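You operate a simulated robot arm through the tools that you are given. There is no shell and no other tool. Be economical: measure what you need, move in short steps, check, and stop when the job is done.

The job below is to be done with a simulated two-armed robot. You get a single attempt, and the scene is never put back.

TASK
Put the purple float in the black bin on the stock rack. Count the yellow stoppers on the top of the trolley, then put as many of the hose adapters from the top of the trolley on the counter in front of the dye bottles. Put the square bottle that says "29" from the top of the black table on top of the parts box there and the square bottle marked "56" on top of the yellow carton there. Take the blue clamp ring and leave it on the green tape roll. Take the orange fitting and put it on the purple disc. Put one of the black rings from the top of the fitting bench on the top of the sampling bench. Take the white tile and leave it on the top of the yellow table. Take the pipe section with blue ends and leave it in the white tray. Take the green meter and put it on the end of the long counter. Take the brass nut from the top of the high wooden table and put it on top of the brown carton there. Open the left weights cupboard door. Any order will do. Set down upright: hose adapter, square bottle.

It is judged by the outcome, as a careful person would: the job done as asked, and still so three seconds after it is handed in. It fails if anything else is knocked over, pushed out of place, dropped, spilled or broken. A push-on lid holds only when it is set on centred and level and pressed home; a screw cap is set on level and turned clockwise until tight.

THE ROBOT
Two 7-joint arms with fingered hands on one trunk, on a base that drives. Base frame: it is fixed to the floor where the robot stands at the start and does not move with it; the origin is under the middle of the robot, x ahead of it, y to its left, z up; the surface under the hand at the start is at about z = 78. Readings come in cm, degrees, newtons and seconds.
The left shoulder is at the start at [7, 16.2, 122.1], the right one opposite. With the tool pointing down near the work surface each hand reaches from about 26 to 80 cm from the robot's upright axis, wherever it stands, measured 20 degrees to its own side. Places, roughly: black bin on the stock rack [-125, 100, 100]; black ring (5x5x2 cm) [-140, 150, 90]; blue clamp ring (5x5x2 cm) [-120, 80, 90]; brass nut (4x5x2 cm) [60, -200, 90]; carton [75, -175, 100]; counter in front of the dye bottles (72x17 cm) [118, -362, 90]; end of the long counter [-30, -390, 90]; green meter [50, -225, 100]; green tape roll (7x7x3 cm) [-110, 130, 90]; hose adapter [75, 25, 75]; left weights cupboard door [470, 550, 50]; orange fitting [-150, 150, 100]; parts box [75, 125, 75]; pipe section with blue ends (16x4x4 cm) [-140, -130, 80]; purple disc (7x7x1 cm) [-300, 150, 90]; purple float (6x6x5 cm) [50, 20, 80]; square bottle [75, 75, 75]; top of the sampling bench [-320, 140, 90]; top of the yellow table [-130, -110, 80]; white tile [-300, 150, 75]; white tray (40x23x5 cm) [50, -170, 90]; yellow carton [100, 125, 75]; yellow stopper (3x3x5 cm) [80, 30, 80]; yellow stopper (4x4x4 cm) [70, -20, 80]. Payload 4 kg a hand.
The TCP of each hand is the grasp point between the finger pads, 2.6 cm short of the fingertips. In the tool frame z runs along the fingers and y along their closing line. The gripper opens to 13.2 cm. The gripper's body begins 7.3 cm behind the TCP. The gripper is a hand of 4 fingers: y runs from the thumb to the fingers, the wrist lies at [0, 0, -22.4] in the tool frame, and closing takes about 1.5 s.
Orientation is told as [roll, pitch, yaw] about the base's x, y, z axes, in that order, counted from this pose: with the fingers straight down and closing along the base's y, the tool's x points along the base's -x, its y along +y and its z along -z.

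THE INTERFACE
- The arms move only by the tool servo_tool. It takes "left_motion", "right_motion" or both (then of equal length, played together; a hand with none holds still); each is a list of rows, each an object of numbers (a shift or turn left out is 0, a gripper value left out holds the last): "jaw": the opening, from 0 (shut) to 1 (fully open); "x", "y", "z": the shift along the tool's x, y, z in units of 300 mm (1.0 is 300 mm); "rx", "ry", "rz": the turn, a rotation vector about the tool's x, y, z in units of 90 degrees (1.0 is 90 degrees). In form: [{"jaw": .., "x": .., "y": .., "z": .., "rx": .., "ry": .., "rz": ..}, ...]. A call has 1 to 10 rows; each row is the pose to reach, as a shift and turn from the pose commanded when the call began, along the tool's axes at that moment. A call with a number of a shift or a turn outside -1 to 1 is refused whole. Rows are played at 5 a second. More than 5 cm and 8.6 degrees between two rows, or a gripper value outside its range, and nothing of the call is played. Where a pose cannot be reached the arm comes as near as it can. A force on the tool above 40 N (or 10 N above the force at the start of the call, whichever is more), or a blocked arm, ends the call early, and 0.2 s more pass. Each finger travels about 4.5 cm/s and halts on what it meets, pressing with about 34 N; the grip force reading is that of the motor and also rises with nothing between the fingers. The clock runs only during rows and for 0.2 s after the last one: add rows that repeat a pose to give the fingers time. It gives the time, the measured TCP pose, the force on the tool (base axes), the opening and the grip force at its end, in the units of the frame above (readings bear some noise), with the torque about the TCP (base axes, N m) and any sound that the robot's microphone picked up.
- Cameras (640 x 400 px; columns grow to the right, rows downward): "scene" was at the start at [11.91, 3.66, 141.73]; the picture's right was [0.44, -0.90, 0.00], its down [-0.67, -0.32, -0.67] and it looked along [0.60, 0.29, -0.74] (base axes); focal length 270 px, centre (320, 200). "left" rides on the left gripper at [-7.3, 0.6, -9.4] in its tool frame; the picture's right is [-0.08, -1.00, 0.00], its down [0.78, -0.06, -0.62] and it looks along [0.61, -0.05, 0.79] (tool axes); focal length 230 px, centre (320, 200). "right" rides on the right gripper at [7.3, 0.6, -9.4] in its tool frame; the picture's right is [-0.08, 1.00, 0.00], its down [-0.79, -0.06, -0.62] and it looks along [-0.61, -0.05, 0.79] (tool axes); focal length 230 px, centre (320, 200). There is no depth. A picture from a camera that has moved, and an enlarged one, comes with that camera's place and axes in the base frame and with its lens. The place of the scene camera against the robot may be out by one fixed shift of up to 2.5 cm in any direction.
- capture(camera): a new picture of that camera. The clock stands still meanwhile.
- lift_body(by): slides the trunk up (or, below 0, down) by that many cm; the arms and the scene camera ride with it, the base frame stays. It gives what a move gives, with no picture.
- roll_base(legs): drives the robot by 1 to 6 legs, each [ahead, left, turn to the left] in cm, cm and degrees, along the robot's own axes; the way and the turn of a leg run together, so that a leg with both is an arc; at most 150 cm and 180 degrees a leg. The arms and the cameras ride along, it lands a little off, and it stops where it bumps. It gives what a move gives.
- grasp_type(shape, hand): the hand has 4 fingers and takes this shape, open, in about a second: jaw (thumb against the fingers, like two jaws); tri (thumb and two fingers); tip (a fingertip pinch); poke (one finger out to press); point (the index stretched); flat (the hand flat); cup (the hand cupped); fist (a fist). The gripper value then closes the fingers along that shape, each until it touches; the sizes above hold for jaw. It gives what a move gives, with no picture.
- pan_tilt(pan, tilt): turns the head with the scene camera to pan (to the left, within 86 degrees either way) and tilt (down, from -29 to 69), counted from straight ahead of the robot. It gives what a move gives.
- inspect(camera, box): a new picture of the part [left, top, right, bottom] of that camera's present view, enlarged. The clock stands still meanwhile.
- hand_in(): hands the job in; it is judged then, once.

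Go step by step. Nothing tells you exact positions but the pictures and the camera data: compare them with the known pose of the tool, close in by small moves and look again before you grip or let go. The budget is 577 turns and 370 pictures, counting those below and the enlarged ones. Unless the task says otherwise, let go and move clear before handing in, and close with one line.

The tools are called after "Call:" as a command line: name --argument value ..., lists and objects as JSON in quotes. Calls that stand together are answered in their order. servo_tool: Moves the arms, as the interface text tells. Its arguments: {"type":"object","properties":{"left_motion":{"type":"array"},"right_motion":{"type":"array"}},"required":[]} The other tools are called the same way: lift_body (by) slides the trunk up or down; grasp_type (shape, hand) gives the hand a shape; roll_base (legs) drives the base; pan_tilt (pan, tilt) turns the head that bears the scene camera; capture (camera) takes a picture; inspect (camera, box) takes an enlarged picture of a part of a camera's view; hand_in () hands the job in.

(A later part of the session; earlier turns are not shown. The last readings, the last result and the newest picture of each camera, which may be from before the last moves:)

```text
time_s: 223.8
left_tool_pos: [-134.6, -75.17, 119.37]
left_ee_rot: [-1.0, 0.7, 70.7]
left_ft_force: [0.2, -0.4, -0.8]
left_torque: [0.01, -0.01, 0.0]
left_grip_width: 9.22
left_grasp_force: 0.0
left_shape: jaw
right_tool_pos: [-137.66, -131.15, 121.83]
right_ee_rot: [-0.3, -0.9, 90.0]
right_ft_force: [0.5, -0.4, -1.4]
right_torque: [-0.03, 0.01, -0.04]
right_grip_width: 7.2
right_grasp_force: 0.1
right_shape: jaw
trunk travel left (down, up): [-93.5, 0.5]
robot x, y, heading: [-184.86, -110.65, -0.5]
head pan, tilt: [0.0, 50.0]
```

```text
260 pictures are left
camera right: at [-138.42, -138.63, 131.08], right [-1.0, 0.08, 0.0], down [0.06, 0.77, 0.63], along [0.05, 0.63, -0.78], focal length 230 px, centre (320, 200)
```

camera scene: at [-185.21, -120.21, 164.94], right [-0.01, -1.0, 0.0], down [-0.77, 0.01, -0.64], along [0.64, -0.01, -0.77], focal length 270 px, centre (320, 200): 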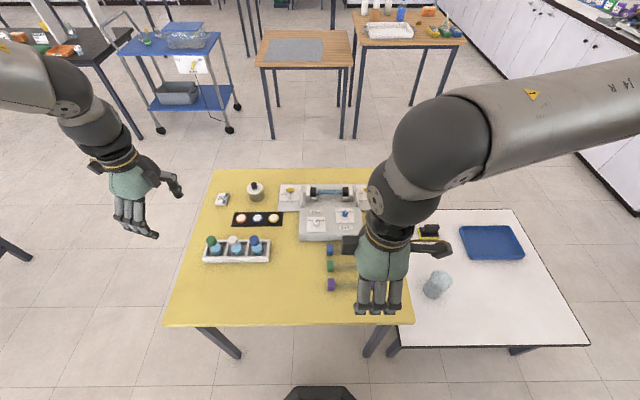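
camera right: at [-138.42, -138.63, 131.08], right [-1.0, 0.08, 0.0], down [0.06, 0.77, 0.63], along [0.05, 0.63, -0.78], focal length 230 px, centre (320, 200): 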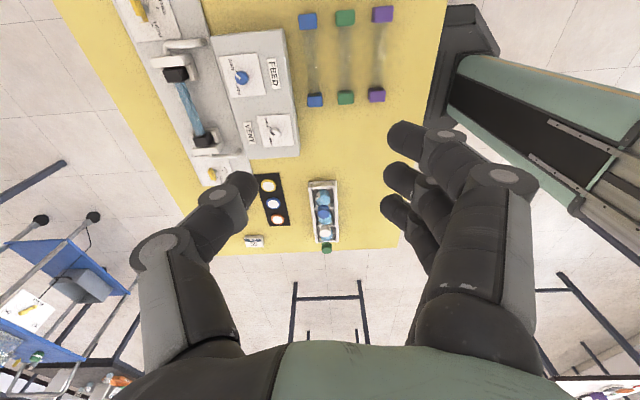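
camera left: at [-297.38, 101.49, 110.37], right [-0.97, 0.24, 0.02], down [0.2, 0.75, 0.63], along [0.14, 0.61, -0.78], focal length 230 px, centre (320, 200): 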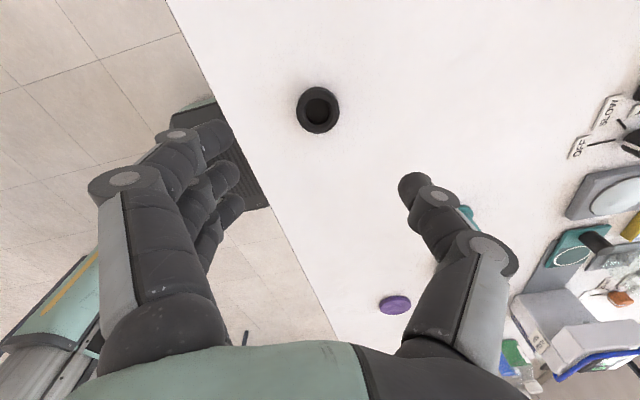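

Call:
lift_body --by -22

Call:
servo_tool --right_motion '[{"y": -0.04, "jaw": 0.42}, {"y": -0.04, "z": 0.1}, {"y": -0.04, "z": 0.2}, {"y": -0.04, "z": 0.3}]'

Call:
capture --camera "right"

```text
time_s: 226.1
left_tool_pos: [-134.72, -75.29, 97.48]
left_ee_rot: [-1.0, 0.7, 70.8]
left_ft_force: [0.1, -0.3, -0.7]
left_torque: [-0.01, 0.01, 0.02]
left_grip_width: 9.21
left_grasp_force: 0.0
left_shape: jaw
right_tool_pos: [-137.83, -131.18, 100.15]
right_ee_rot: [-0.4, -1.1, 90.0]
right_ft_force: [0.6, -0.2, -0.6]
right_torque: [0.01, 0.03, -0.02]
right_grip_width: 7.23
right_grasp_force: 0.1
right_shape: jaw
trunk travel left (down, up): [-71.5, 22.5]
robot x, y, heading: [-184.48, -110.42, -0.5]
head pan, tilt: [0.0, 50.0]
```

```text
time_s: 227.1
left_tool_pos: [-134.73, -75.32, 97.36]
left_ee_rot: [-1.0, 0.6, 70.8]
left_ft_force: [0.3, 0.6, 0.4]
left_torque: [0.01, 0.02, -0.01]
left_grip_width: 9.18
left_grasp_force: 0.1
left_shape: jaw
right_tool_pos: [-136.55, -130.95, 90.79]
right_ee_rot: [-0.2, -1.1, 90.0]
right_ft_force: [0.4, 0.3, 0.2]
right_torque: [0.0, -0.02, -0.01]
right_grip_width: 5.6
right_grasp_force: 0.0
right_shape: jaw
trunk travel left (down, up): [-71.5, 22.5]
robot x, y, heading: [-184.68, -110.35, -0.5]
head pan, tilt: [0.0, 50.0]
```

```text
259 pictures are left
camera right: at [-137.15, -138.58, 99.99], right [-1.0, 0.08, 0.0], down [0.06, 0.77, 0.63], along [0.05, 0.63, -0.78], focal length 230 px, centre (320, 200)
```

right: 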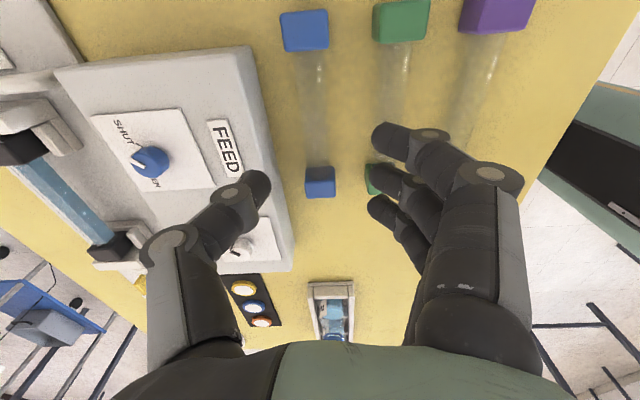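

Call:
servo_tool --right_motion '[{"jaw": 0.32, "y": -0.01}, {"jaw": 0.27, "y": -0.01}, {"jaw": 0.27, "y": -0.01, "z": 0.08}, {"jaw": 0.27, "y": -0.01, "z": 0.16}]'

Call:
capture --camera "right"

```text
time_s: 228.1
left_tool_pos: [-134.73, -75.23, 97.44]
left_ee_rot: [-1.1, 0.6, 70.8]
left_ft_force: [-0.2, -0.6, -0.2]
left_torque: [0.01, -0.02, 0.0]
left_grip_width: 9.2
left_grasp_force: 0.1
left_shape: jaw
right_tool_pos: [-136.14, -130.81, 86.07]
right_ee_rot: [-0.4, -1.1, 90.1]
right_ft_force: [-0.6, 0.0, 0.2]
right_torque: [0.03, 0.01, -0.02]
right_grip_width: 3.61
right_grasp_force: 0.1
right_shape: jaw
trunk travel left (down, up): [-71.5, 22.5]
robot x, y, heading: [-184.53, -110.29, -0.6]
head pan, tilt: [0.0, 50.0]
```

```text
258 pictures are left
camera right: at [-136.85, -138.44, 95.3], right [-1.0, 0.08, -0.01], down [0.06, 0.77, 0.63], along [0.05, 0.63, -0.78], focal length 230 px, centre (320, 200)
```

right: 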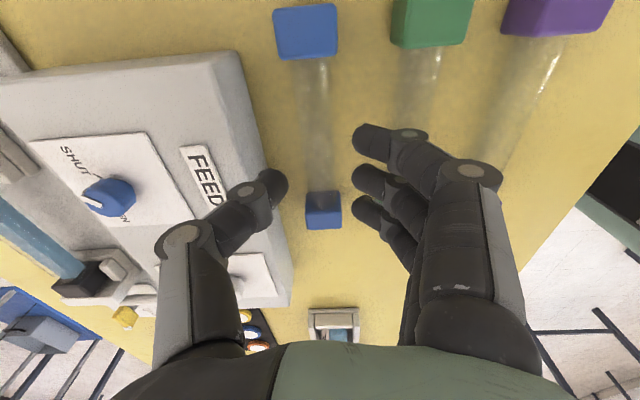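

Call:
servo_tool --right_motion '[{"y": 0.012, "z": 0.06}, {"y": 0.012, "z": 0.11}, {"y": 0.012, "z": 0.155}]'

Call:
capture --camera "right"

```text
time_s: 228.9
left_tool_pos: [-134.86, -75.31, 97.54]
left_ee_rot: [-1.0, 0.6, 70.8]
left_ft_force: [0.0, -0.6, 0.3]
left_torque: [0.02, -0.05, 0.03]
left_grip_width: 9.19
left_grasp_force: 0.0
left_shape: jaw
right_tool_pos: [-136.8, -130.91, 81.55]
right_ee_rot: [-0.5, -1.0, 90.0]
right_ft_force: [-5.3, 0.6, 5.7]
right_torque: [-0.02, -0.39, 0.01]
right_grip_width: 3.48
right_grasp_force: 0.2
right_shape: jaw
trunk travel left (down, up): [-71.5, 22.5]
robot x, y, heading: [-184.62, -110.18, -0.7]
head pan, tilt: [0.0, 50.0]
```

```text
257 pictures are left
camera right: at [-137.41, -138.38, 90.77], right [-1.0, 0.08, -0.01], down [0.06, 0.77, 0.63], along [0.05, 0.63, -0.78], focal length 230 px, centre (320, 200)
```

right: 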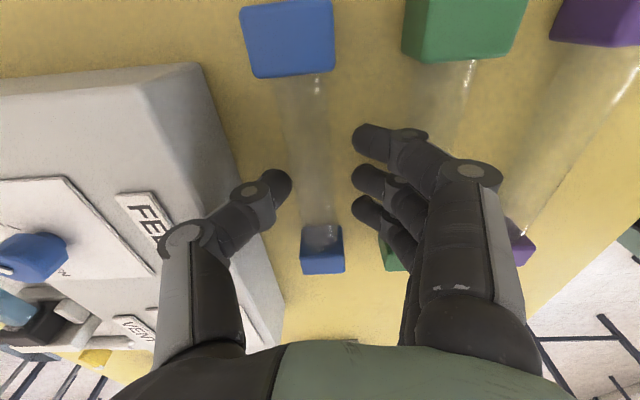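

Call:
servo_tool --right_motion '[{"z": -0.05}, {"z": -0.05, "y": -0.02}]'

Call:
capture --camera "right"

```text
time_s: 229.5
left_tool_pos: [-134.66, -75.3, 97.36]
left_ee_rot: [-1.0, 0.6, 70.8]
left_ft_force: [-0.6, -0.1, 0.0]
left_torque: [0.02, 0.01, -0.03]
left_grip_width: 9.19
left_grasp_force: 0.1
left_shape: jaw
right_tool_pos: [-136.05, -130.81, 82.99]
right_ee_rot: [-0.4, -1.0, 90.0]
right_ft_force: [-1.3, 0.1, 0.8]
right_torque: [-0.04, -0.06, -0.03]
right_grip_width: 3.55
right_grasp_force: 0.1
right_shape: jaw
trunk travel left (down, up): [-71.5, 22.5]
robot x, y, heading: [-184.6, -110.29, -0.8]
head pan, tilt: [0.0, 50.0]
```

```text
256 pictures are left
camera right: at [-136.68, -138.45, 92.17], right [-1.0, 0.08, -0.01], down [0.06, 0.77, 0.63], along [0.05, 0.63, -0.78], focal length 230 px, centre (320, 200)
```

right: 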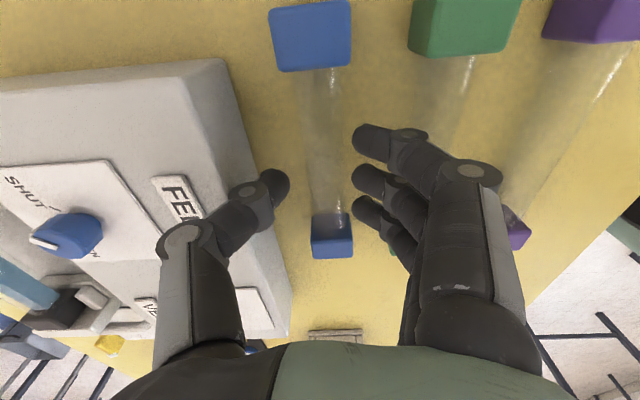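

Call:
servo_tool --right_motion '[{"y": 0.01, "z": 0.03}, {"y": 0.01, "z": 0.06}]'

Call:
capture --camera "right"

```text
time_s: 230.1
left_tool_pos: [-135.12, -75.28, 97.53]
left_ee_rot: [-1.3, 0.6, 70.8]
left_ft_force: [-0.3, 0.2, -0.1]
left_torque: [-0.01, -0.01, -0.01]
left_grip_width: 9.21
left_grasp_force: 0.1
left_shape: jaw
right_tool_pos: [-136.72, -130.97, 81.54]
right_ee_rot: [-0.6, -1.0, 90.0]
right_ft_force: [-16.0, -0.4, 23.6]
right_torque: [0.02, -1.44, -0.03]
right_grip_width: 3.36
right_grasp_force: 0.0
right_shape: jaw
trunk travel left (down, up): [-71.5, 22.5]
robot x, y, heading: [-184.69, -110.31, -0.6]
head pan, tilt: [0.0, 50.0]
```

```text
255 pictures are left
camera right: at [-137.3, -138.37, 90.72], right [-1.0, 0.08, -0.01], down [0.05, 0.77, 0.63], along [0.06, 0.63, -0.78], focal length 230 px, centre (320, 200)
```

right: 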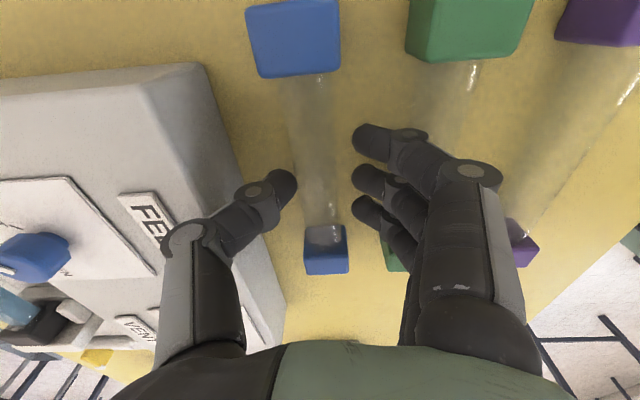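

The box beside the pipe blocks the thumb here, so I lift off. I'll slide the blue pipe along its own axis past the box, using the straight open thumb, then grip it.

Call:
servo_tool --right_motion '[{"z": -0.1}, {"z": -0.25}, {"z": -0.4}, {"z": -0.5, "jaw": 0.6}, {"z": -0.5, "jaw": 1.0}, {"z": -0.5}]'

Call:
capture --camera "right"

```text
time_s: 231.5
left_tool_pos: [-134.68, -75.28, 97.47]
left_ee_rot: [-1.0, 0.7, 70.8]
left_ft_force: [-0.7, 0.8, -0.3]
left_torque: [-0.01, -0.01, 0.03]
left_grip_width: 9.21
left_grasp_force: 0.0
left_shape: jaw
right_tool_pos: [-136.35, -131.14, 96.35]
right_ee_rot: [-0.3, -1.0, 90.1]
right_ft_force: [0.8, -0.2, -0.1]
right_torque: [0.01, 0.0, 0.03]
right_grip_width: 10.33
right_grasp_force: 0.0
right_shape: jaw
trunk travel left (down, up): [-71.5, 22.5]
robot x, y, heading: [-184.89, -110.27, -0.7]
head pan, tilt: [0.0, 50.0]
```

```text
254 pictures are left
camera right: at [-137.07, -138.61, 105.46], right [-1.0, 0.08, 0.0], down [0.06, 0.77, 0.63], along [0.05, 0.63, -0.78], focal length 230 px, centre (320, 200)
```

right: 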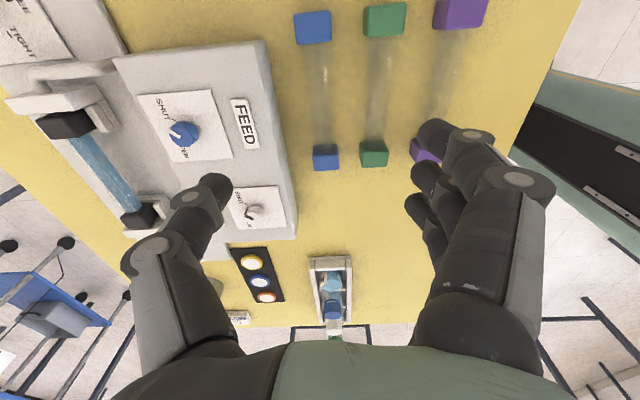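

Call:
servo_tool --right_motion '[{"x": -0.06, "z": -0.05, "rz": 0.09}, {"x": -0.12, "z": -0.1, "rz": 0.18}, {"x": -0.18, "z": -0.1, "rz": 0.27}, {"x": -0.24, "z": -0.1, "rz": 0.36}, {"x": -0.3, "z": -0.1, "rz": 0.45}, {"x": -0.36, "z": -0.1, "rz": 0.54}, {"x": -0.42, "z": -0.1, "rz": 0.63}, {"x": -0.48, "z": -0.1, "rz": 0.72}, {"x": -0.54, "z": -0.1, "rz": 0.81}, {"x": -0.59, "z": -0.1, "rz": 0.9}]'

Call:
servo_tool --right_motion '[{"rz": 0.05}, {"rz": 0.1}]'

Call:
capture --camera "right"

```text
time_s: 233.7
left_tool_pos: [-134.61, -75.14, 97.44]
left_ee_rot: [-1.0, 0.8, 70.8]
left_ft_force: [0.3, -0.6, 0.1]
left_torque: [-0.04, -0.04, 0.01]
left_grip_width: 9.23
left_grasp_force: 0.0
left_shape: jaw
right_tool_pos: [-136.25, -113.32, 99.57]
right_ee_rot: [0.9, -0.5, 8.8]
right_ft_force: [0.1, 0.3, 0.1]
right_torque: [0.0, 0.02, -0.03]
right_grip_width: 13.18
right_grasp_force: 0.1
right_shape: jaw
trunk travel left (down, up): [-71.5, 22.5]
robot x, y, heading: [-184.61, -110.18, -0.5]
head pan, tilt: [0.0, 50.0]
```

```text
time_s: 234.3
left_tool_pos: [-134.74, -75.38, 97.3]
left_ee_rot: [-1.1, 0.7, 70.8]
left_ft_force: [-0.5, -0.5, -0.3]
left_torque: [-0.02, 0.01, -0.01]
left_grip_width: 9.19
left_grasp_force: 0.0
left_shape: jaw
right_tool_pos: [-136.36, -113.3, 99.51]
right_ee_rot: [1.0, -0.4, 0.0]
right_ft_force: [0.3, -0.5, 0.2]
right_torque: [-0.04, -0.02, -0.02]
right_grip_width: 13.19
right_grasp_force: 0.1
right_shape: jaw
trunk travel left (down, up): [-71.5, 22.5]
robot x, y, heading: [-184.39, -110.24, -0.5]
head pan, tilt: [0.0, 50.0]
```

```text
253 pictures are left
camera right: at [-143.83, -112.99, 108.75], right [0.08, 1.0, 0.02], down [0.78, -0.07, 0.62], along [0.62, -0.04, -0.78], focal length 230 px, centre (320, 200)
```

right: 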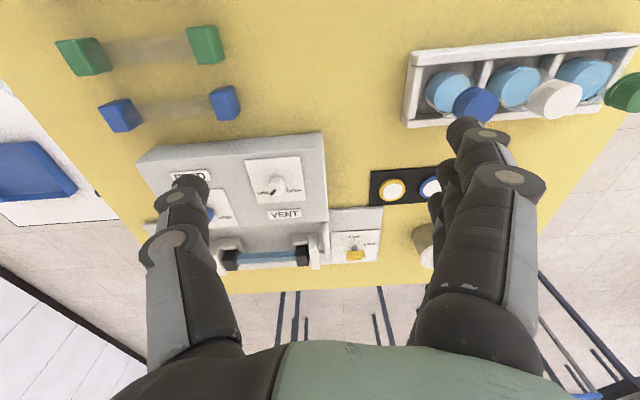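

Call:
servo_tool --right_motion '[{"x": 0.008, "z": 0.15}, {"x": 0.008, "z": 0.3}, {"x": 0.008, "z": 0.45}, {"x": 0.008, "z": 0.55}, {"x": 0.008, "z": 0.6}]'

Call:
capture --camera "right"

```text
time_s: 235.5
left_tool_pos: [-134.66, -75.2, 97.32]
left_ee_rot: [-1.0, 0.6, 70.8]
left_ft_force: [-0.4, 0.7, 0.0]
left_torque: [0.0, -0.01, -0.01]
left_grip_width: 9.2
left_grasp_force: 0.1
left_shape: jaw
right_tool_pos: [-136.42, -113.18, 81.32]
right_ee_rot: [1.0, -0.4, 0.0]
right_ft_force: [-0.7, 0.4, -0.1]
right_torque: [0.01, 0.01, -0.01]
right_grip_width: 13.2
right_grasp_force: 0.1
right_shape: jaw
trunk travel left (down, up): [-71.5, 22.5]
robot x, y, heading: [-184.15, -110.48, -0.5]
head pan, tilt: [0.0, 50.0]
```

```text
252 pictures are left
camera right: at [-143.94, -112.75, 90.64], right [0.08, 1.0, 0.02], down [0.78, -0.07, 0.62], along [0.62, -0.03, -0.78], focal length 230 px, centre (320, 200)
```

right: 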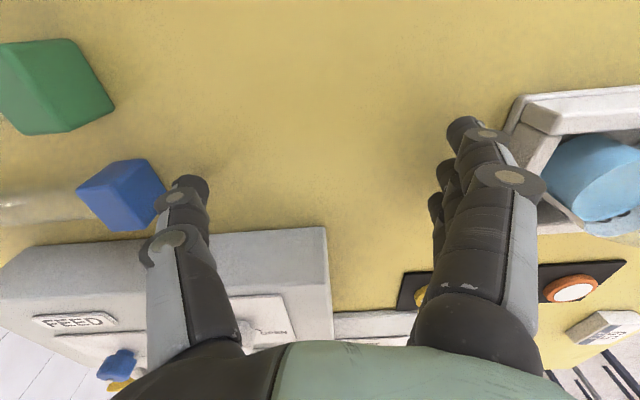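

Call:
servo_tool --right_motion '[{"y": -0.04}, {"y": -0.08}, {"y": -0.12}, {"y": -0.16}]'

Call:
capture --camera "right"

```text
time_s: 236.5
left_tool_pos: [-134.68, -75.34, 97.36]
left_ee_rot: [-0.9, 0.6, 70.8]
left_ft_force: [0.3, -0.6, 0.1]
left_torque: [0.03, -0.01, 0.0]
left_grip_width: 9.21
left_grasp_force: 0.1
left_shape: jaw
right_tool_pos: [-136.51, -117.92, 81.33]
right_ee_rot: [1.0, -0.5, 0.0]
right_ft_force: [0.4, 0.8, -0.3]
right_torque: [0.04, 0.03, 0.04]
right_grip_width: 13.17
right_grasp_force: 0.0
right_shape: jaw
trunk travel left (down, up): [-71.5, 22.5]
robot x, y, heading: [-184.91, -110.2, -0.7]
head pan, tilt: [0.0, 50.0]
```

```text
251 pictures are left
camera right: at [-143.96, -117.61, 90.64], right [0.08, 1.0, 0.02], down [0.78, -0.07, 0.62], along [0.62, -0.03, -0.78], focal length 230 px, centre (320, 200)
```

right: 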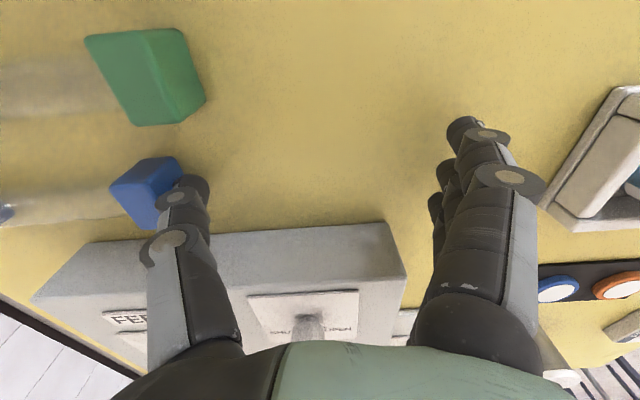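

Call:
servo_tool --right_motion '[{"y": -0.04}, {"y": -0.08}, {"y": -0.12}, {"y": -0.16}]'

Call:
capture --camera "right"

Call:
capture --camera "scene"

```text
time_s: 237.5
left_tool_pos: [-134.69, -75.41, 97.52]
left_ee_rot: [-0.9, 0.7, 70.9]
left_ft_force: [-0.4, 0.6, 0.4]
left_torque: [0.02, -0.01, -0.01]
left_grip_width: 9.2
left_grasp_force: 0.1
left_shape: jaw
right_tool_pos: [-136.56, -122.72, 81.37]
right_ee_rot: [1.0, -0.4, 0.0]
right_ft_force: [0.4, 0.0, 0.0]
right_torque: [0.01, 0.0, -0.01]
right_grip_width: 13.21
right_grasp_force: 0.0
right_shape: jaw
trunk travel left (down, up): [-71.5, 22.5]
robot x, y, heading: [-184.94, -110.25, -0.3]
head pan, tilt: [0.0, 50.0]
```

```text
250 pictures are left
camera right: at [-144.01, -122.41, 90.58], right [0.08, 1.0, 0.02], down [0.78, -0.07, 0.62], along [0.62, -0.03, -0.78], focal length 230 px, centre (320, 200)
```

right: 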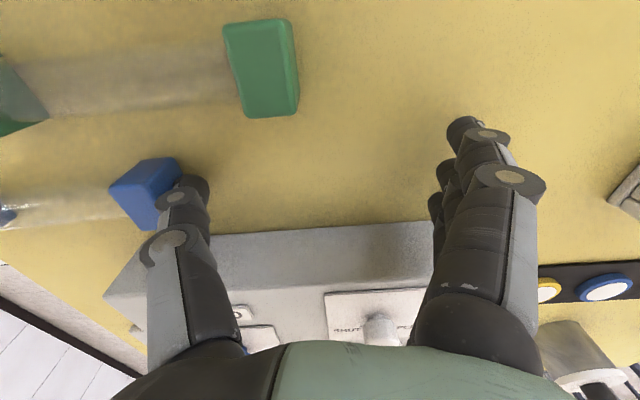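

```text
249 pictures are left
camera scene: at [-172.15, -110.33, 142.94], right [-0.01, -1.0, 0.0], down [-0.77, 0.01, -0.64], along [0.64, -0.01, -0.77], focal length 270 px, centre (320, 200)
```

scene: 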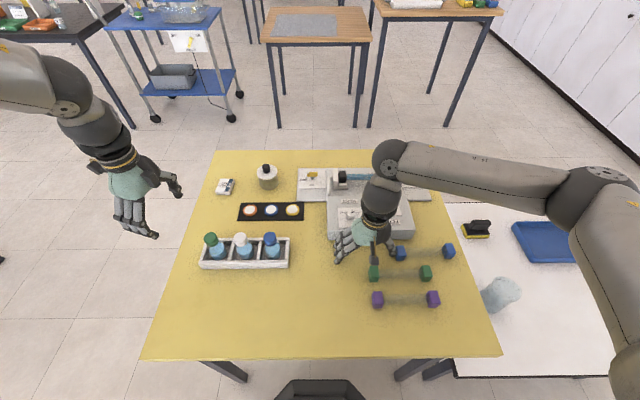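

Call:
servo_tool --right_motion '[{"y": -0.035}, {"y": -0.067}, {"y": -0.04}, {"y": -0.01}]'

Call:
servo_tool --right_motion '[{"y": 0.03, "z": -0.15}, {"y": 0.03, "z": -0.3}, {"y": 0.03, "z": -0.45}, {"z": -0.55, "rz": -0.07}, {"z": -0.55, "rz": -0.16, "y": -0.05}, {"z": -0.55, "rz": -0.25, "y": -0.13}, {"z": -0.55, "rz": -0.34, "y": -0.21}, {"z": -0.55, "rz": -0.43, "y": -0.29}, {"z": -0.55, "rz": -0.52, "y": -0.37}, {"z": -0.55, "rz": -0.61, "y": -0.45}]'

Call:
capture --camera "scene"

```text
time_s: 238.5
left_tool_pos: [-134.67, -75.3, 97.41]
left_ee_rot: [-1.0, 0.7, 70.8]
left_ft_force: [-0.3, 0.5, -0.3]
left_torque: [0.06, 0.0, -0.01]
left_grip_width: 9.21
left_grasp_force: 0.0
left_shape: jaw
right_tool_pos: [-136.46, -122.94, 81.3]
right_ee_rot: [0.9, -0.4, -0.1]
right_ft_force: [0.1, 0.9, 0.1]
right_torque: [-0.02, 0.03, 0.01]
right_grip_width: 13.16
right_grasp_force: 0.1
right_shape: jaw
trunk travel left (down, up): [-71.5, 22.5]
robot x, y, heading: [-184.7, -110.33, -0.6]
head pan, tilt: [0.0, 50.0]
```

```text
time_s: 240.7
left_tool_pos: [-134.72, -75.39, 97.37]
left_ee_rot: [-1.0, 0.6, 70.8]
left_ft_force: [0.1, -0.5, 1.4]
left_torque: [0.0, 0.01, 0.0]
left_grip_width: 9.21
left_grasp_force: 0.0
left_shape: jaw
right_tool_pos: [-136.7, -136.89, 97.64]
right_ee_rot: [0.3, -1.1, 55.1]
right_ft_force: [-0.5, -0.5, -0.1]
right_torque: [0.03, 0.02, 0.02]
right_grip_width: 13.18
right_grasp_force: 0.1
right_shape: jaw
trunk travel left (down, up): [-71.5, 22.5]
robot x, y, heading: [-184.99, -110.28, -0.5]
head pan, tilt: [0.0, 50.0]
```

```text
248 pictures are left
camera scene: at [-172.18, -110.35, 142.95], right [-0.01, -1.0, 0.0], down [-0.77, 0.01, -0.64], along [0.64, -0.01, -0.77], focal length 270 px, centre (320, 200)
```

scene: 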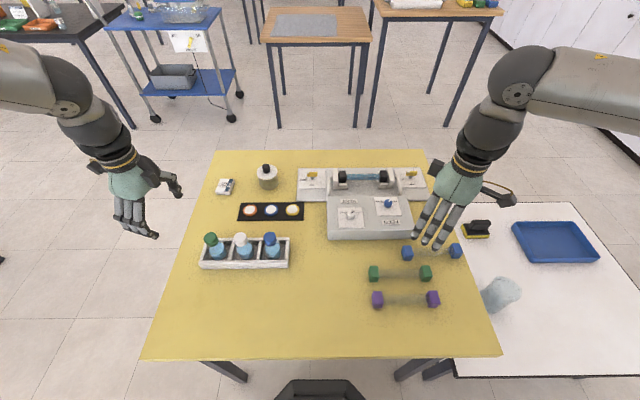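

Call:
servo_tool --right_motion '[{"rz": -0.08, "x": 0.03, "y": -0.02}, {"rz": -0.16, "x": 0.06, "y": -0.04}, {"rz": -0.24, "x": 0.09, "y": -0.06}, {"rz": -0.32, "x": 0.12, "y": -0.08}, {"rz": -0.388, "x": 0.13, "y": -0.087, "jaw": 0.4}, {"rz": -0.388, "x": 0.13, "y": -0.087, "jaw": 0.32}, {"rz": -0.388, "x": 0.13, "y": -0.087, "jaw": 0.32}, {"rz": -0.388, "x": 0.13, "y": -0.087, "jaw": 0.32}]'

Call:
capture --camera "right"

```text
time_s: 242.5
left_tool_pos: [-134.67, -75.44, 97.34]
left_ee_rot: [-1.0, 0.5, 70.7]
left_ft_force: [-0.2, 0.3, -0.6]
left_torque: [0.04, -0.02, 0.01]
left_grip_width: 9.18
left_grasp_force: 0.0
left_shape: jaw
right_tool_pos: [-136.6, -141.61, 97.37]
right_ee_rot: [-0.4, -1.0, 89.7]
right_ft_force: [0.4, -1.0, 0.9]
right_torque: [0.0, 0.0, -0.02]
right_grip_width: 4.58
right_grasp_force: 0.0
right_shape: jaw
trunk travel left (down, up): [-71.5, 22.5]
robot x, y, heading: [-184.67, -109.85, -0.3]
head pan, tilt: [0.0, 50.0]
```

```text
247 pictures are left
camera right: at [-137.45, -149.0, 106.67], right [-1.0, 0.08, -0.01], down [0.06, 0.77, 0.63], along [0.05, 0.63, -0.78], focal length 230 px, centre (320, 200)
```

right: 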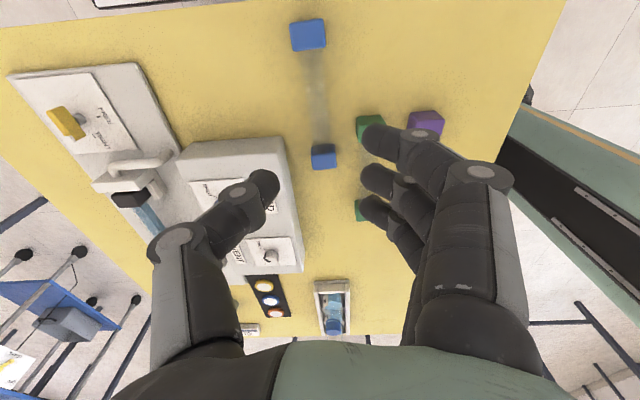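

Call:
servo_tool --right_motion '[{"x": 0.02, "z": 0.13}, {"x": 0.02, "z": 0.26}, {"x": 0.02, "z": 0.37}, {"x": 0.02, "z": 0.45}]'

Call:
capture --camera "right"

```text
time_s: 243.5
left_tool_pos: [-134.67, -75.17, 97.42]
left_ee_rot: [-1.0, 0.6, 70.9]
left_ft_force: [1.1, -0.4, -0.3]
left_torque: [0.02, 0.02, 0.02]
left_grip_width: 9.22
left_grasp_force: 0.0
left_shape: jaw
right_tool_pos: [-136.66, -141.92, 83.9]
right_ee_rot: [-0.3, -0.9, 89.8]
right_ft_force: [0.5, 0.1, -0.3]
right_torque: [0.02, -0.01, 0.0]
right_grip_width: 4.26
right_grasp_force: 0.0
right_shape: jaw
trunk travel left (down, up): [-71.5, 22.5]
robot x, y, heading: [-184.56, -110.49, -0.7]
head pan, tilt: [0.0, 50.0]
```

```text
246 pictures are left
camera right: at [-137.41, -149.42, 93.07], right [-1.0, 0.08, -0.01], down [0.06, 0.77, 0.63], along [0.06, 0.63, -0.78], focal length 230 px, centre (320, 200)
```

right: 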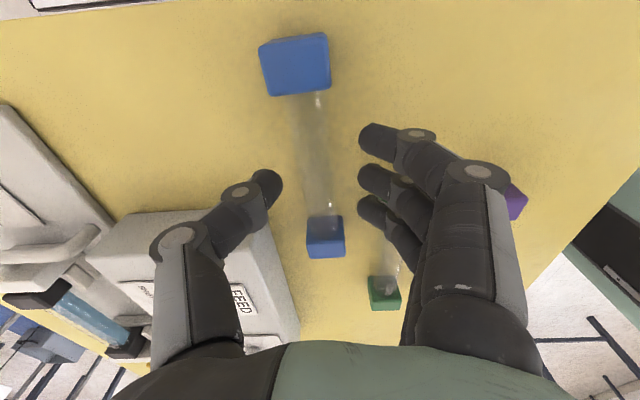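

Call:
servo_tool --right_motion '[{"x": 0.04}, {"x": 0.04, "z": 0.05}, {"x": 0.04, "z": 0.092}]'

Call:
capture --camera "right"

```text
time_s: 244.3
left_tool_pos: [-134.77, -75.18, 97.54]
left_ee_rot: [-1.1, 0.6, 70.8]
left_ft_force: [0.1, 0.6, -0.2]
left_torque: [0.02, 0.01, -0.03]
left_grip_width: 9.21
left_grasp_force: 0.0
left_shape: jaw
right_tool_pos: [-136.65, -143.07, 81.17]
right_ee_rot: [-0.4, -1.0, 89.8]
right_ft_force: [-0.2, -0.3, -0.2]
right_torque: [0.01, -0.01, 0.01]
right_grip_width: 4.28
right_grasp_force: 0.2
right_shape: jaw
trunk travel left (down, up): [-71.5, 22.5]
robot x, y, heading: [-184.49, -110.32, -0.5]
head pan, tilt: [0.0, 50.0]
```

```text
245 pictures are left
camera right: at [-137.37, -150.59, 90.33], right [-1.0, 0.08, -0.01], down [0.06, 0.77, 0.63], along [0.06, 0.63, -0.78], focal length 230 px, centre (320, 200)
```

right: 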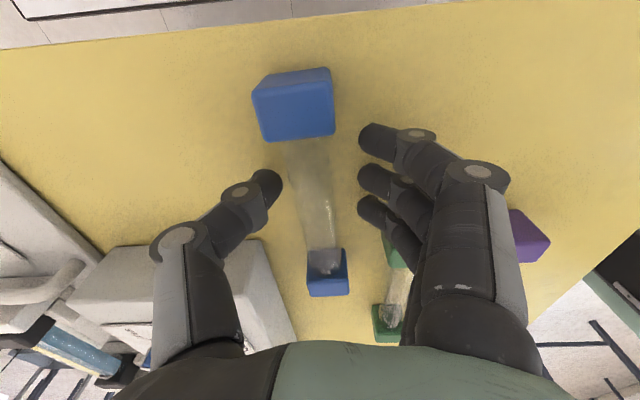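

Well placed, no contact. I close on the tube.

Call:
servo_tool --right_motion '[{"jaw": 0.2}, {"jaw": 0.1}, {"jaw": 0.0}, {"jaw": 0.0}, {"jaw": 0.0}, {"jaw": 0.0}]'

Call:
capture --camera "right"

```text
time_s: 245.7
left_tool_pos: [-134.69, -75.31, 97.33]
left_ee_rot: [-1.0, 0.6, 70.8]
left_ft_force: [0.3, 0.1, -0.5]
left_torque: [-0.02, 0.02, 0.0]
left_grip_width: 9.17
left_grasp_force: 0.1
left_shape: jaw
right_tool_pos: [-136.62, -143.27, 81.19]
right_ee_rot: [-0.4, -1.1, 89.8]
right_ft_force: [0.6, -0.2, -0.7]
right_torque: [-0.02, 0.02, -0.03]
right_grip_width: 1.92
right_grasp_force: 34.3
right_shape: jaw
trunk travel left (down, up): [-71.5, 22.5]
robot x, y, heading: [-184.38, -110.24, -0.6]
head pan, tilt: [0.0, 50.0]
```

```text
244 pictures are left
camera right: at [-137.38, -150.6, 90.32], right [-1.0, 0.08, 0.0], down [0.06, 0.77, 0.63], along [0.05, 0.63, -0.78], focal length 230 px, centre (320, 200)
```

right: 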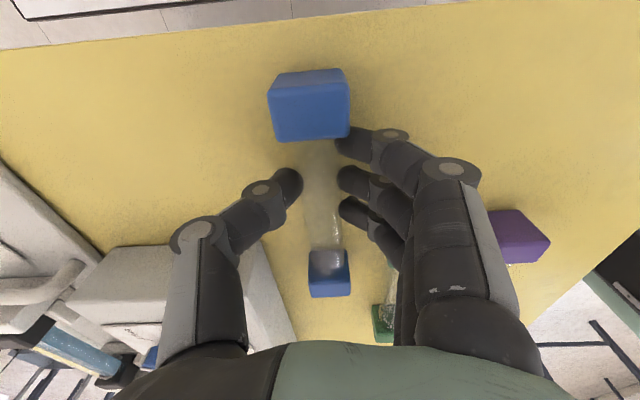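

Gripped. I lift it and check.

Call:
servo_tool --right_motion '[{"z": -0.1}, {"z": -0.25}, {"z": -0.4}, {"z": -0.55}, {"z": -0.7}]'

Call:
lift_body --by 22

Call:
capture --camera "right"

Call:
capture --camera "scene"

```text
time_s: 246.9
left_tool_pos: [-134.8, -75.21, 97.37]
left_ee_rot: [-1.1, 0.7, 70.9]
left_ft_force: [-0.2, 0.1, 0.0]
left_torque: [0.02, 0.0, 0.04]
left_grip_width: 9.21
left_grasp_force: 0.0
left_shape: jaw
right_tool_pos: [-136.9, -143.29, 102.3]
right_ee_rot: [-0.3, -0.9, 89.8]
right_ft_force: [-0.7, -0.2, -1.1]
right_torque: [-0.04, 0.02, 0.0]
right_grip_width: 1.94
right_grasp_force: 34.1
right_shape: jaw
trunk travel left (down, up): [-71.5, 22.5]
robot x, y, heading: [-184.24, -110.3, -0.3]
head pan, tilt: [0.0, 50.0]
```

```text
time_s: 249.2
left_tool_pos: [-134.63, -75.28, 119.34]
left_ee_rot: [-0.9, 0.6, 70.8]
left_ft_force: [-0.3, -0.6, -0.7]
left_torque: [0.03, -0.03, -0.04]
left_grip_width: 9.21
left_grasp_force: 0.0
left_shape: jaw
right_tool_pos: [-136.76, -143.37, 124.2]
right_ee_rot: [-0.4, -1.0, 89.9]
right_ft_force: [-0.1, 0.3, -1.5]
right_torque: [-0.06, -0.03, -0.01]
right_grip_width: 1.9
right_grasp_force: 33.9
right_shape: jaw
trunk travel left (down, up): [-93.5, 0.5]
robot x, y, heading: [-184.74, -110.31, -0.7]
head pan, tilt: [0.0, 50.0]
```

```text
243 pictures are left
camera right: at [-137.5, -150.91, 133.33], right [-1.0, 0.08, 0.0], down [0.06, 0.77, 0.63], along [0.05, 0.63, -0.78], focal length 230 px, centre (320, 200)
```

right: 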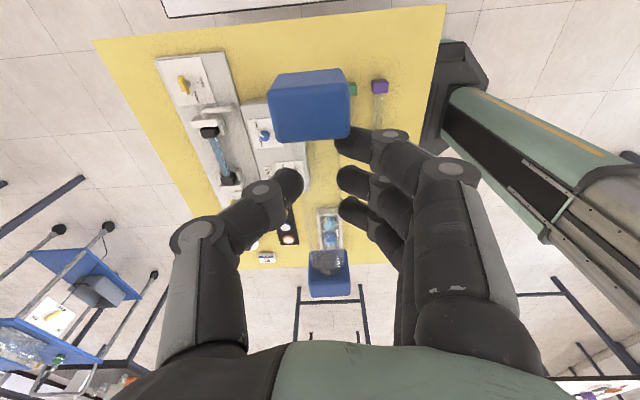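

```text
242 pictures are left
camera scene: at [-172.11, -110.26, 164.93], right [-0.01, -1.0, 0.0], down [-0.77, 0.01, -0.64], along [0.64, -0.01, -0.77], focal length 270 px, centre (320, 200)
```

scene: 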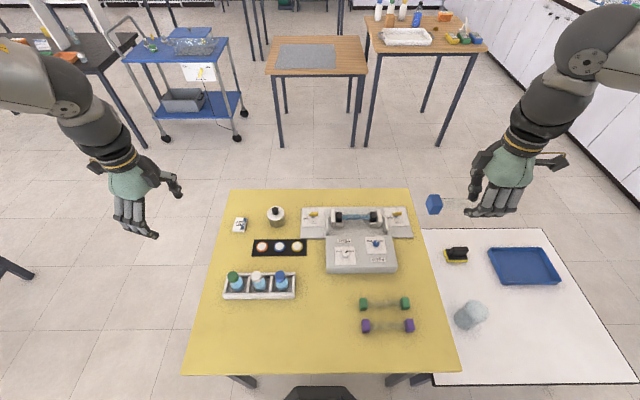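

The pipe is held well. I drive around to the high wooden table with the white tray.

Call:
roll_base --legs '[[-14, 0, 0.5], [0, 83, 0], [140, 0, 0], [0, -140, 0]]'

Call:
pan_tilt --pan 0 --tilt 40

Call:
capture --camera "scene"

```text
time_s: 267.7
left_tool_pos: [-9.83, -130.72, 119.47]
left_ee_rot: [-1.0, 0.7, 71.8]
left_ft_force: [0.4, -0.2, 0.3]
left_torque: [0.02, -0.01, -0.03]
left_grip_width: 9.21
left_grasp_force: 0.3
left_shape: jaw
right_tool_pos: [-10.72, -198.87, 124.2]
right_ee_rot: [-0.4, -0.9, 90.8]
right_ft_force: [0.9, -0.8, -0.8]
right_torque: [-0.05, -0.01, 0.0]
right_grip_width: 1.92
right_grasp_force: 33.8
right_shape: jaw
trunk travel left (down, up): [-93.5, 0.5]
robot x, y, heading: [-58.91, -166.66, 0.6]
head pan, tilt: [0.0, 50.0]
```

```text
time_s: 268.4
left_tool_pos: [-9.82, -130.89, 119.51]
left_ee_rot: [-1.0, 0.7, 71.8]
left_ft_force: [-0.8, 0.3, -0.1]
left_torque: [-0.02, 0.01, -0.03]
left_grip_width: 9.2
left_grasp_force: 0.0
left_shape: jaw
right_tool_pos: [-10.59, -198.95, 124.1]
right_ee_rot: [-0.4, -1.0, 90.9]
right_ft_force: [0.0, 0.2, -1.7]
right_torque: [-0.01, 0.0, 0.0]
right_grip_width: 1.91
right_grasp_force: 33.7
right_shape: jaw
trunk travel left (down, up): [-93.5, 0.5]
robot x, y, heading: [-58.71, -166.6, 0.6]
head pan, tilt: [0.0, 40.0]
```

```text
241 pictures are left
camera scene: at [-45.83, -166.49, 166.35], right [0.01, -1.0, 0.0], down [-0.64, -0.01, -0.77], along [0.77, 0.01, -0.64], focal length 270 px, centre (320, 200)
```

scene: 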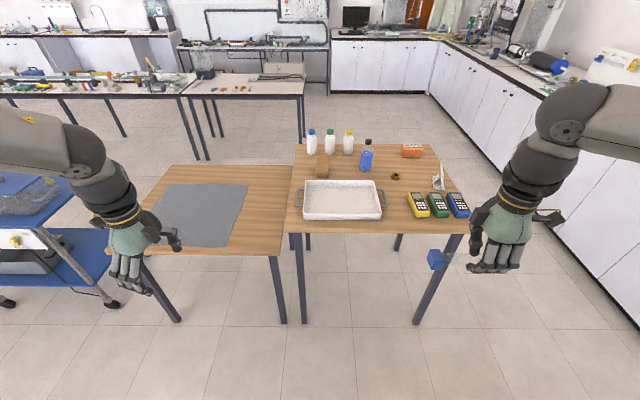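

Call:
roll_base --legs '[[55, 0, -0.6]]'

Call:
servo_tool --right_motion '[{"x": -0.15}, {"x": -0.3}, {"x": -0.45}, {"x": -0.6}, {"x": -0.73}]'

Call:
capture --camera "right"

Call:
capture --camera "scene"

```text
time_s: 271.6
left_tool_pos: [44.92, -130.57, 119.61]
left_ee_rot: [-1.1, 0.6, 71.6]
left_ft_force: [0.1, 0.0, 0.1]
left_torque: [0.02, 0.0, -0.03]
left_grip_width: 9.18
left_grasp_force: 0.0
left_shape: jaw
right_tool_pos: [43.78, -198.83, 124.35]
right_ee_rot: [-0.4, -1.0, 90.7]
right_ft_force: [-0.5, -0.2, -0.8]
right_torque: [-0.03, 0.0, 0.0]
right_grip_width: 1.92
right_grasp_force: 33.8
right_shape: jaw
trunk travel left (down, up): [-93.5, 0.5]
robot x, y, heading: [-4.42, -166.71, 0.3]
head pan, tilt: [0.0, 40.0]
```

```text
time_s: 272.8
left_tool_pos: [45.05, -130.46, 119.3]
left_ee_rot: [-0.9, 0.9, 71.6]
left_ft_force: [-1.0, -0.3, -0.7]
left_torque: [-0.02, -0.02, -0.03]
left_grip_width: 9.21
left_grasp_force: 0.0
left_shape: jaw
right_tool_pos: [43.96, -176.51, 124.64]
right_ee_rot: [-0.2, -0.9, 90.6]
right_ft_force: [0.2, -0.2, -1.4]
right_torque: [-0.07, -0.01, -0.03]
right_grip_width: 1.9
right_grasp_force: 33.8
right_shape: jaw
trunk travel left (down, up): [-93.5, 0.5]
robot x, y, heading: [-4.4, -166.36, 0.2]
head pan, tilt: [0.0, 40.0]
```

```text
240 pictures are left
camera right: at [43.12, -184.07, 133.89], right [-1.0, 0.07, 0.0], down [0.05, 0.78, 0.63], along [0.05, 0.63, -0.78], focal length 230 px, centre (320, 200)
```

right: 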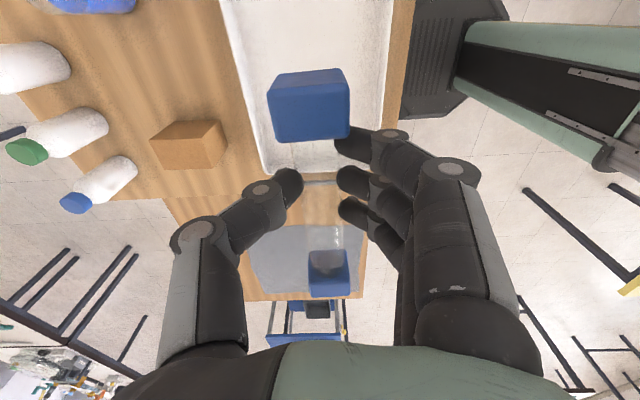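

```text
239 pictures are left
camera scene: at [8.93, -165.81, 166.35], right [0.0, -1.0, 0.0], down [-0.64, 0.0, -0.77], along [0.77, 0.0, -0.64], focal length 270 px, centre (320, 200)
```

scene: 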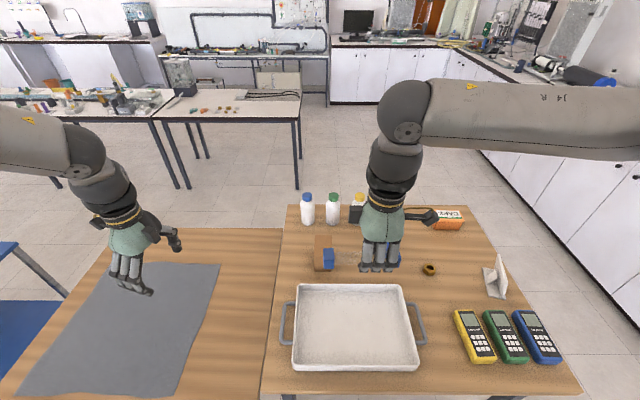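

Call:
lift_body --by -22

Call:
servo_tool --right_motion '[{"x": 0.05, "y": -0.02, "z": 0.05}, {"x": 0.05, "y": -0.02, "z": 0.1}]'

Call:
capture --camera "right"

Call:
capture --camera "scene"

```text
time_s: 275.1
left_tool_pos: [44.98, -130.7, 97.44]
left_ee_rot: [-1.0, 0.6, 71.6]
left_ft_force: [0.1, 0.6, 0.0]
left_torque: [-0.01, 0.05, 0.01]
left_grip_width: 9.23
left_grasp_force: 0.0
left_shape: jaw
right_tool_pos: [43.75, -176.79, 102.73]
right_ee_rot: [-0.3, -0.9, 90.7]
right_ft_force: [0.3, 0.8, 0.0]
right_torque: [-0.02, 0.03, 0.0]
right_grip_width: 1.92
right_grasp_force: 34.3
right_shape: jaw
trunk travel left (down, up): [-71.5, 22.5]
robot x, y, heading: [-4.44, -166.25, 0.4]
head pan, tilt: [0.0, 40.0]
```

```text
time_s: 275.7
left_tool_pos: [45.05, -130.7, 97.39]
left_ee_rot: [-1.1, 0.7, 71.7]
left_ft_force: [0.9, 0.1, 0.2]
left_torque: [0.0, -0.01, 0.04]
left_grip_width: 9.2
left_grasp_force: 0.1
left_shape: jaw
right_tool_pos: [44.34, -178.32, 99.74]
right_ee_rot: [-0.3, -1.0, 90.7]
right_ft_force: [0.0, -0.4, -0.9]
right_torque: [-0.02, 0.01, -0.02]
right_grip_width: 1.91
right_grasp_force: 34.0
right_shape: jaw
trunk travel left (down, up): [-71.5, 22.5]
robot x, y, heading: [-4.75, -166.37, 0.3]
head pan, tilt: [0.0, 40.0]
```

```text
238 pictures are left
camera right: at [43.76, -185.85, 108.79], right [-1.0, 0.07, 0.0], down [0.05, 0.78, 0.63], along [0.05, 0.63, -0.78], focal length 230 px, centre (320, 200)
```

right: 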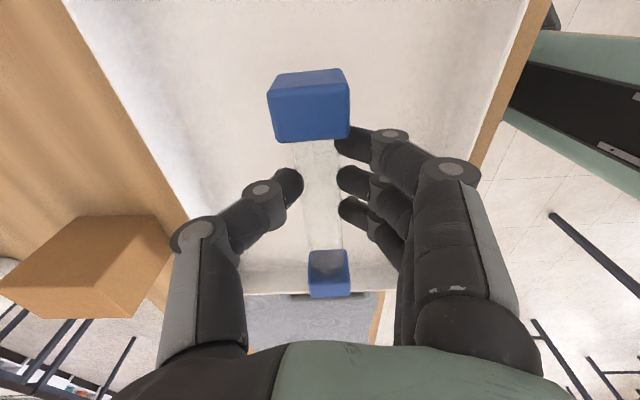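

```text
237 pictures are left
camera scene: at [8.93, -166.13, 144.36], right [0.0, -1.0, 0.0], down [-0.64, 0.0, -0.77], along [0.77, 0.0, -0.64], focal length 270 px, centre (320, 200)
```

scene: 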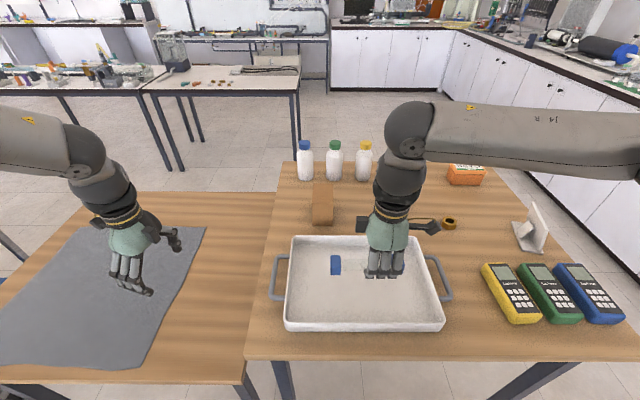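

Call:
lift_body --by -4.5

Call:
lift_body --by -1

Call:
lift_body --by -1

```text
time_s: 276.6
left_tool_pos: [44.99, -130.7, 92.98]
left_ee_rot: [-0.9, 0.7, 71.6]
left_ft_force: [0.0, -0.3, 0.1]
left_torque: [0.04, -0.03, 0.01]
left_grip_width: 9.22
left_grasp_force: 0.1
left_shape: jaw
right_tool_pos: [44.37, -178.38, 95.16]
right_ee_rot: [-0.5, -1.1, 90.5]
right_ft_force: [0.4, -0.4, -0.9]
right_torque: [-0.06, 0.0, -0.02]
right_grip_width: 1.87
right_grasp_force: 34.0
right_shape: jaw
trunk travel left (down, up): [-67.0, 27.0]
robot x, y, heading: [-4.47, -166.6, 0.3]
head pan, tilt: [0.0, 40.0]
```

```text
time_s: 277.1
left_tool_pos: [44.91, -130.63, 91.89]
left_ee_rot: [-1.0, 0.7, 71.7]
left_ft_force: [-0.1, 0.7, -0.6]
left_torque: [0.02, -0.01, 0.0]
left_grip_width: 9.19
left_grasp_force: 0.0
left_shape: jaw
right_tool_pos: [44.31, -178.36, 94.16]
right_ee_rot: [-0.3, -1.0, 90.7]
right_ft_force: [-0.3, -0.8, -1.6]
right_torque: [-0.02, 0.0, -0.01]
right_grip_width: 1.9
right_grasp_force: 34.4
right_shape: jaw
trunk travel left (down, up): [-66.0, 28.0]
robot x, y, heading: [-4.25, -166.62, 0.2]
head pan, tilt: [0.0, 40.0]
```

```text
time_s: 277.7
left_tool_pos: [45.0, -130.78, 90.94]
left_ee_rot: [-1.0, 0.6, 71.6]
left_ft_force: [0.0, -0.4, -0.4]
left_torque: [0.0, 0.0, -0.02]
left_grip_width: 9.2
left_grasp_force: 0.1
left_shape: jaw
right_tool_pos: [44.31, -178.4, 93.35]
right_ee_rot: [-0.7, -1.0, 90.6]
right_ft_force: [0.3, -1.0, 14.8]
right_torque: [0.03, 0.09, 0.03]
right_grip_width: 1.96
right_grasp_force: 33.6
right_shape: jaw
trunk travel left (down, up): [-65.0, 29.0]
robot x, y, heading: [-4.46, -166.46, 0.3]
head pan, tilt: [0.0, 40.0]
```

Touching the tray floor; I release.

Call:
servo_tool --right_motion '[{"z": -0.003, "jaw": 0.2}, {"z": -0.003, "jaw": 0.3}, {"z": -0.003, "jaw": 0.4}, {"z": -0.003, "jaw": 0.5}, {"z": -0.003, "jaw": 0.5}]'

Call:
lift_body --by 15

Call:
capture --camera "right"

Call:
capture --camera "scene"

```text
time_s: 278.9
left_tool_pos: [45.03, -130.56, 90.92]
left_ee_rot: [-1.0, 0.7, 71.6]
left_ft_force: [0.1, 0.1, -0.5]
left_torque: [0.01, 0.01, 0.02]
left_grip_width: 9.21
left_grasp_force: 0.1
left_shape: jaw
right_tool_pos: [44.29, -178.32, 93.26]
right_ee_rot: [-0.4, -1.0, 90.7]
right_ft_force: [-0.1, 0.3, -1.0]
right_torque: [-0.03, -0.02, -0.01]
right_grip_width: 6.54
right_grasp_force: 0.1
right_shape: jaw
trunk travel left (down, up): [-65.0, 29.0]
robot x, y, heading: [-4.37, -166.7, 0.2]
head pan, tilt: [0.0, 40.0]
```

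```text
time_s: 280.7
left_tool_pos: [44.99, -130.67, 105.95]
left_ee_rot: [-1.0, 0.7, 71.6]
left_ft_force: [0.4, 0.0, 1.0]
left_torque: [0.01, -0.02, -0.01]
left_grip_width: 9.2
left_grasp_force: 0.0
left_shape: jaw
right_tool_pos: [44.31, -178.38, 108.22]
right_ee_rot: [-0.3, -1.0, 90.6]
right_ft_force: [0.5, 1.0, -0.2]
right_torque: [-0.02, 0.0, 0.01]
right_grip_width: 6.52
right_grasp_force: 0.0
right_shape: jaw
trunk travel left (down, up): [-80.0, 14.0]
robot x, y, heading: [-4.4, -166.64, -0.1]
head pan, tilt: [0.0, 40.0]
```

```text
236 pictures are left
camera right: at [43.73, -185.85, 117.41], right [-1.0, 0.07, 0.0], down [0.05, 0.78, 0.63], along [0.05, 0.63, -0.78], focal length 230 px, centre (320, 200)
```

right: 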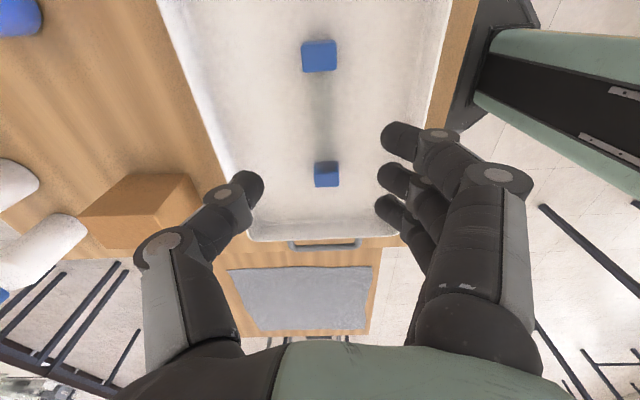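

```text
235 pictures are left
camera scene: at [8.89, -166.15, 152.85], right [0.0, -1.0, 0.0], down [-0.64, 0.0, -0.77], along [0.77, 0.0, -0.64], focal length 270 px, centre (320, 200)
```

scene: 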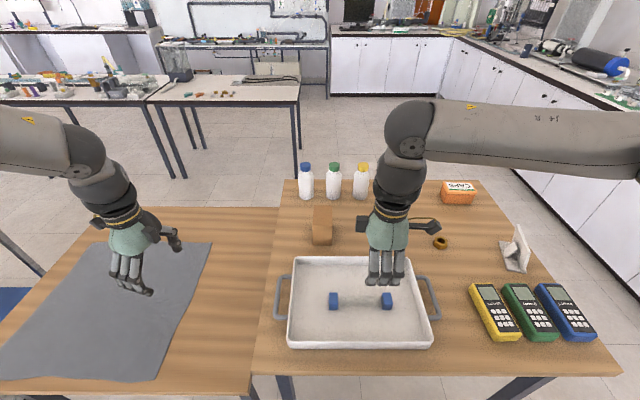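

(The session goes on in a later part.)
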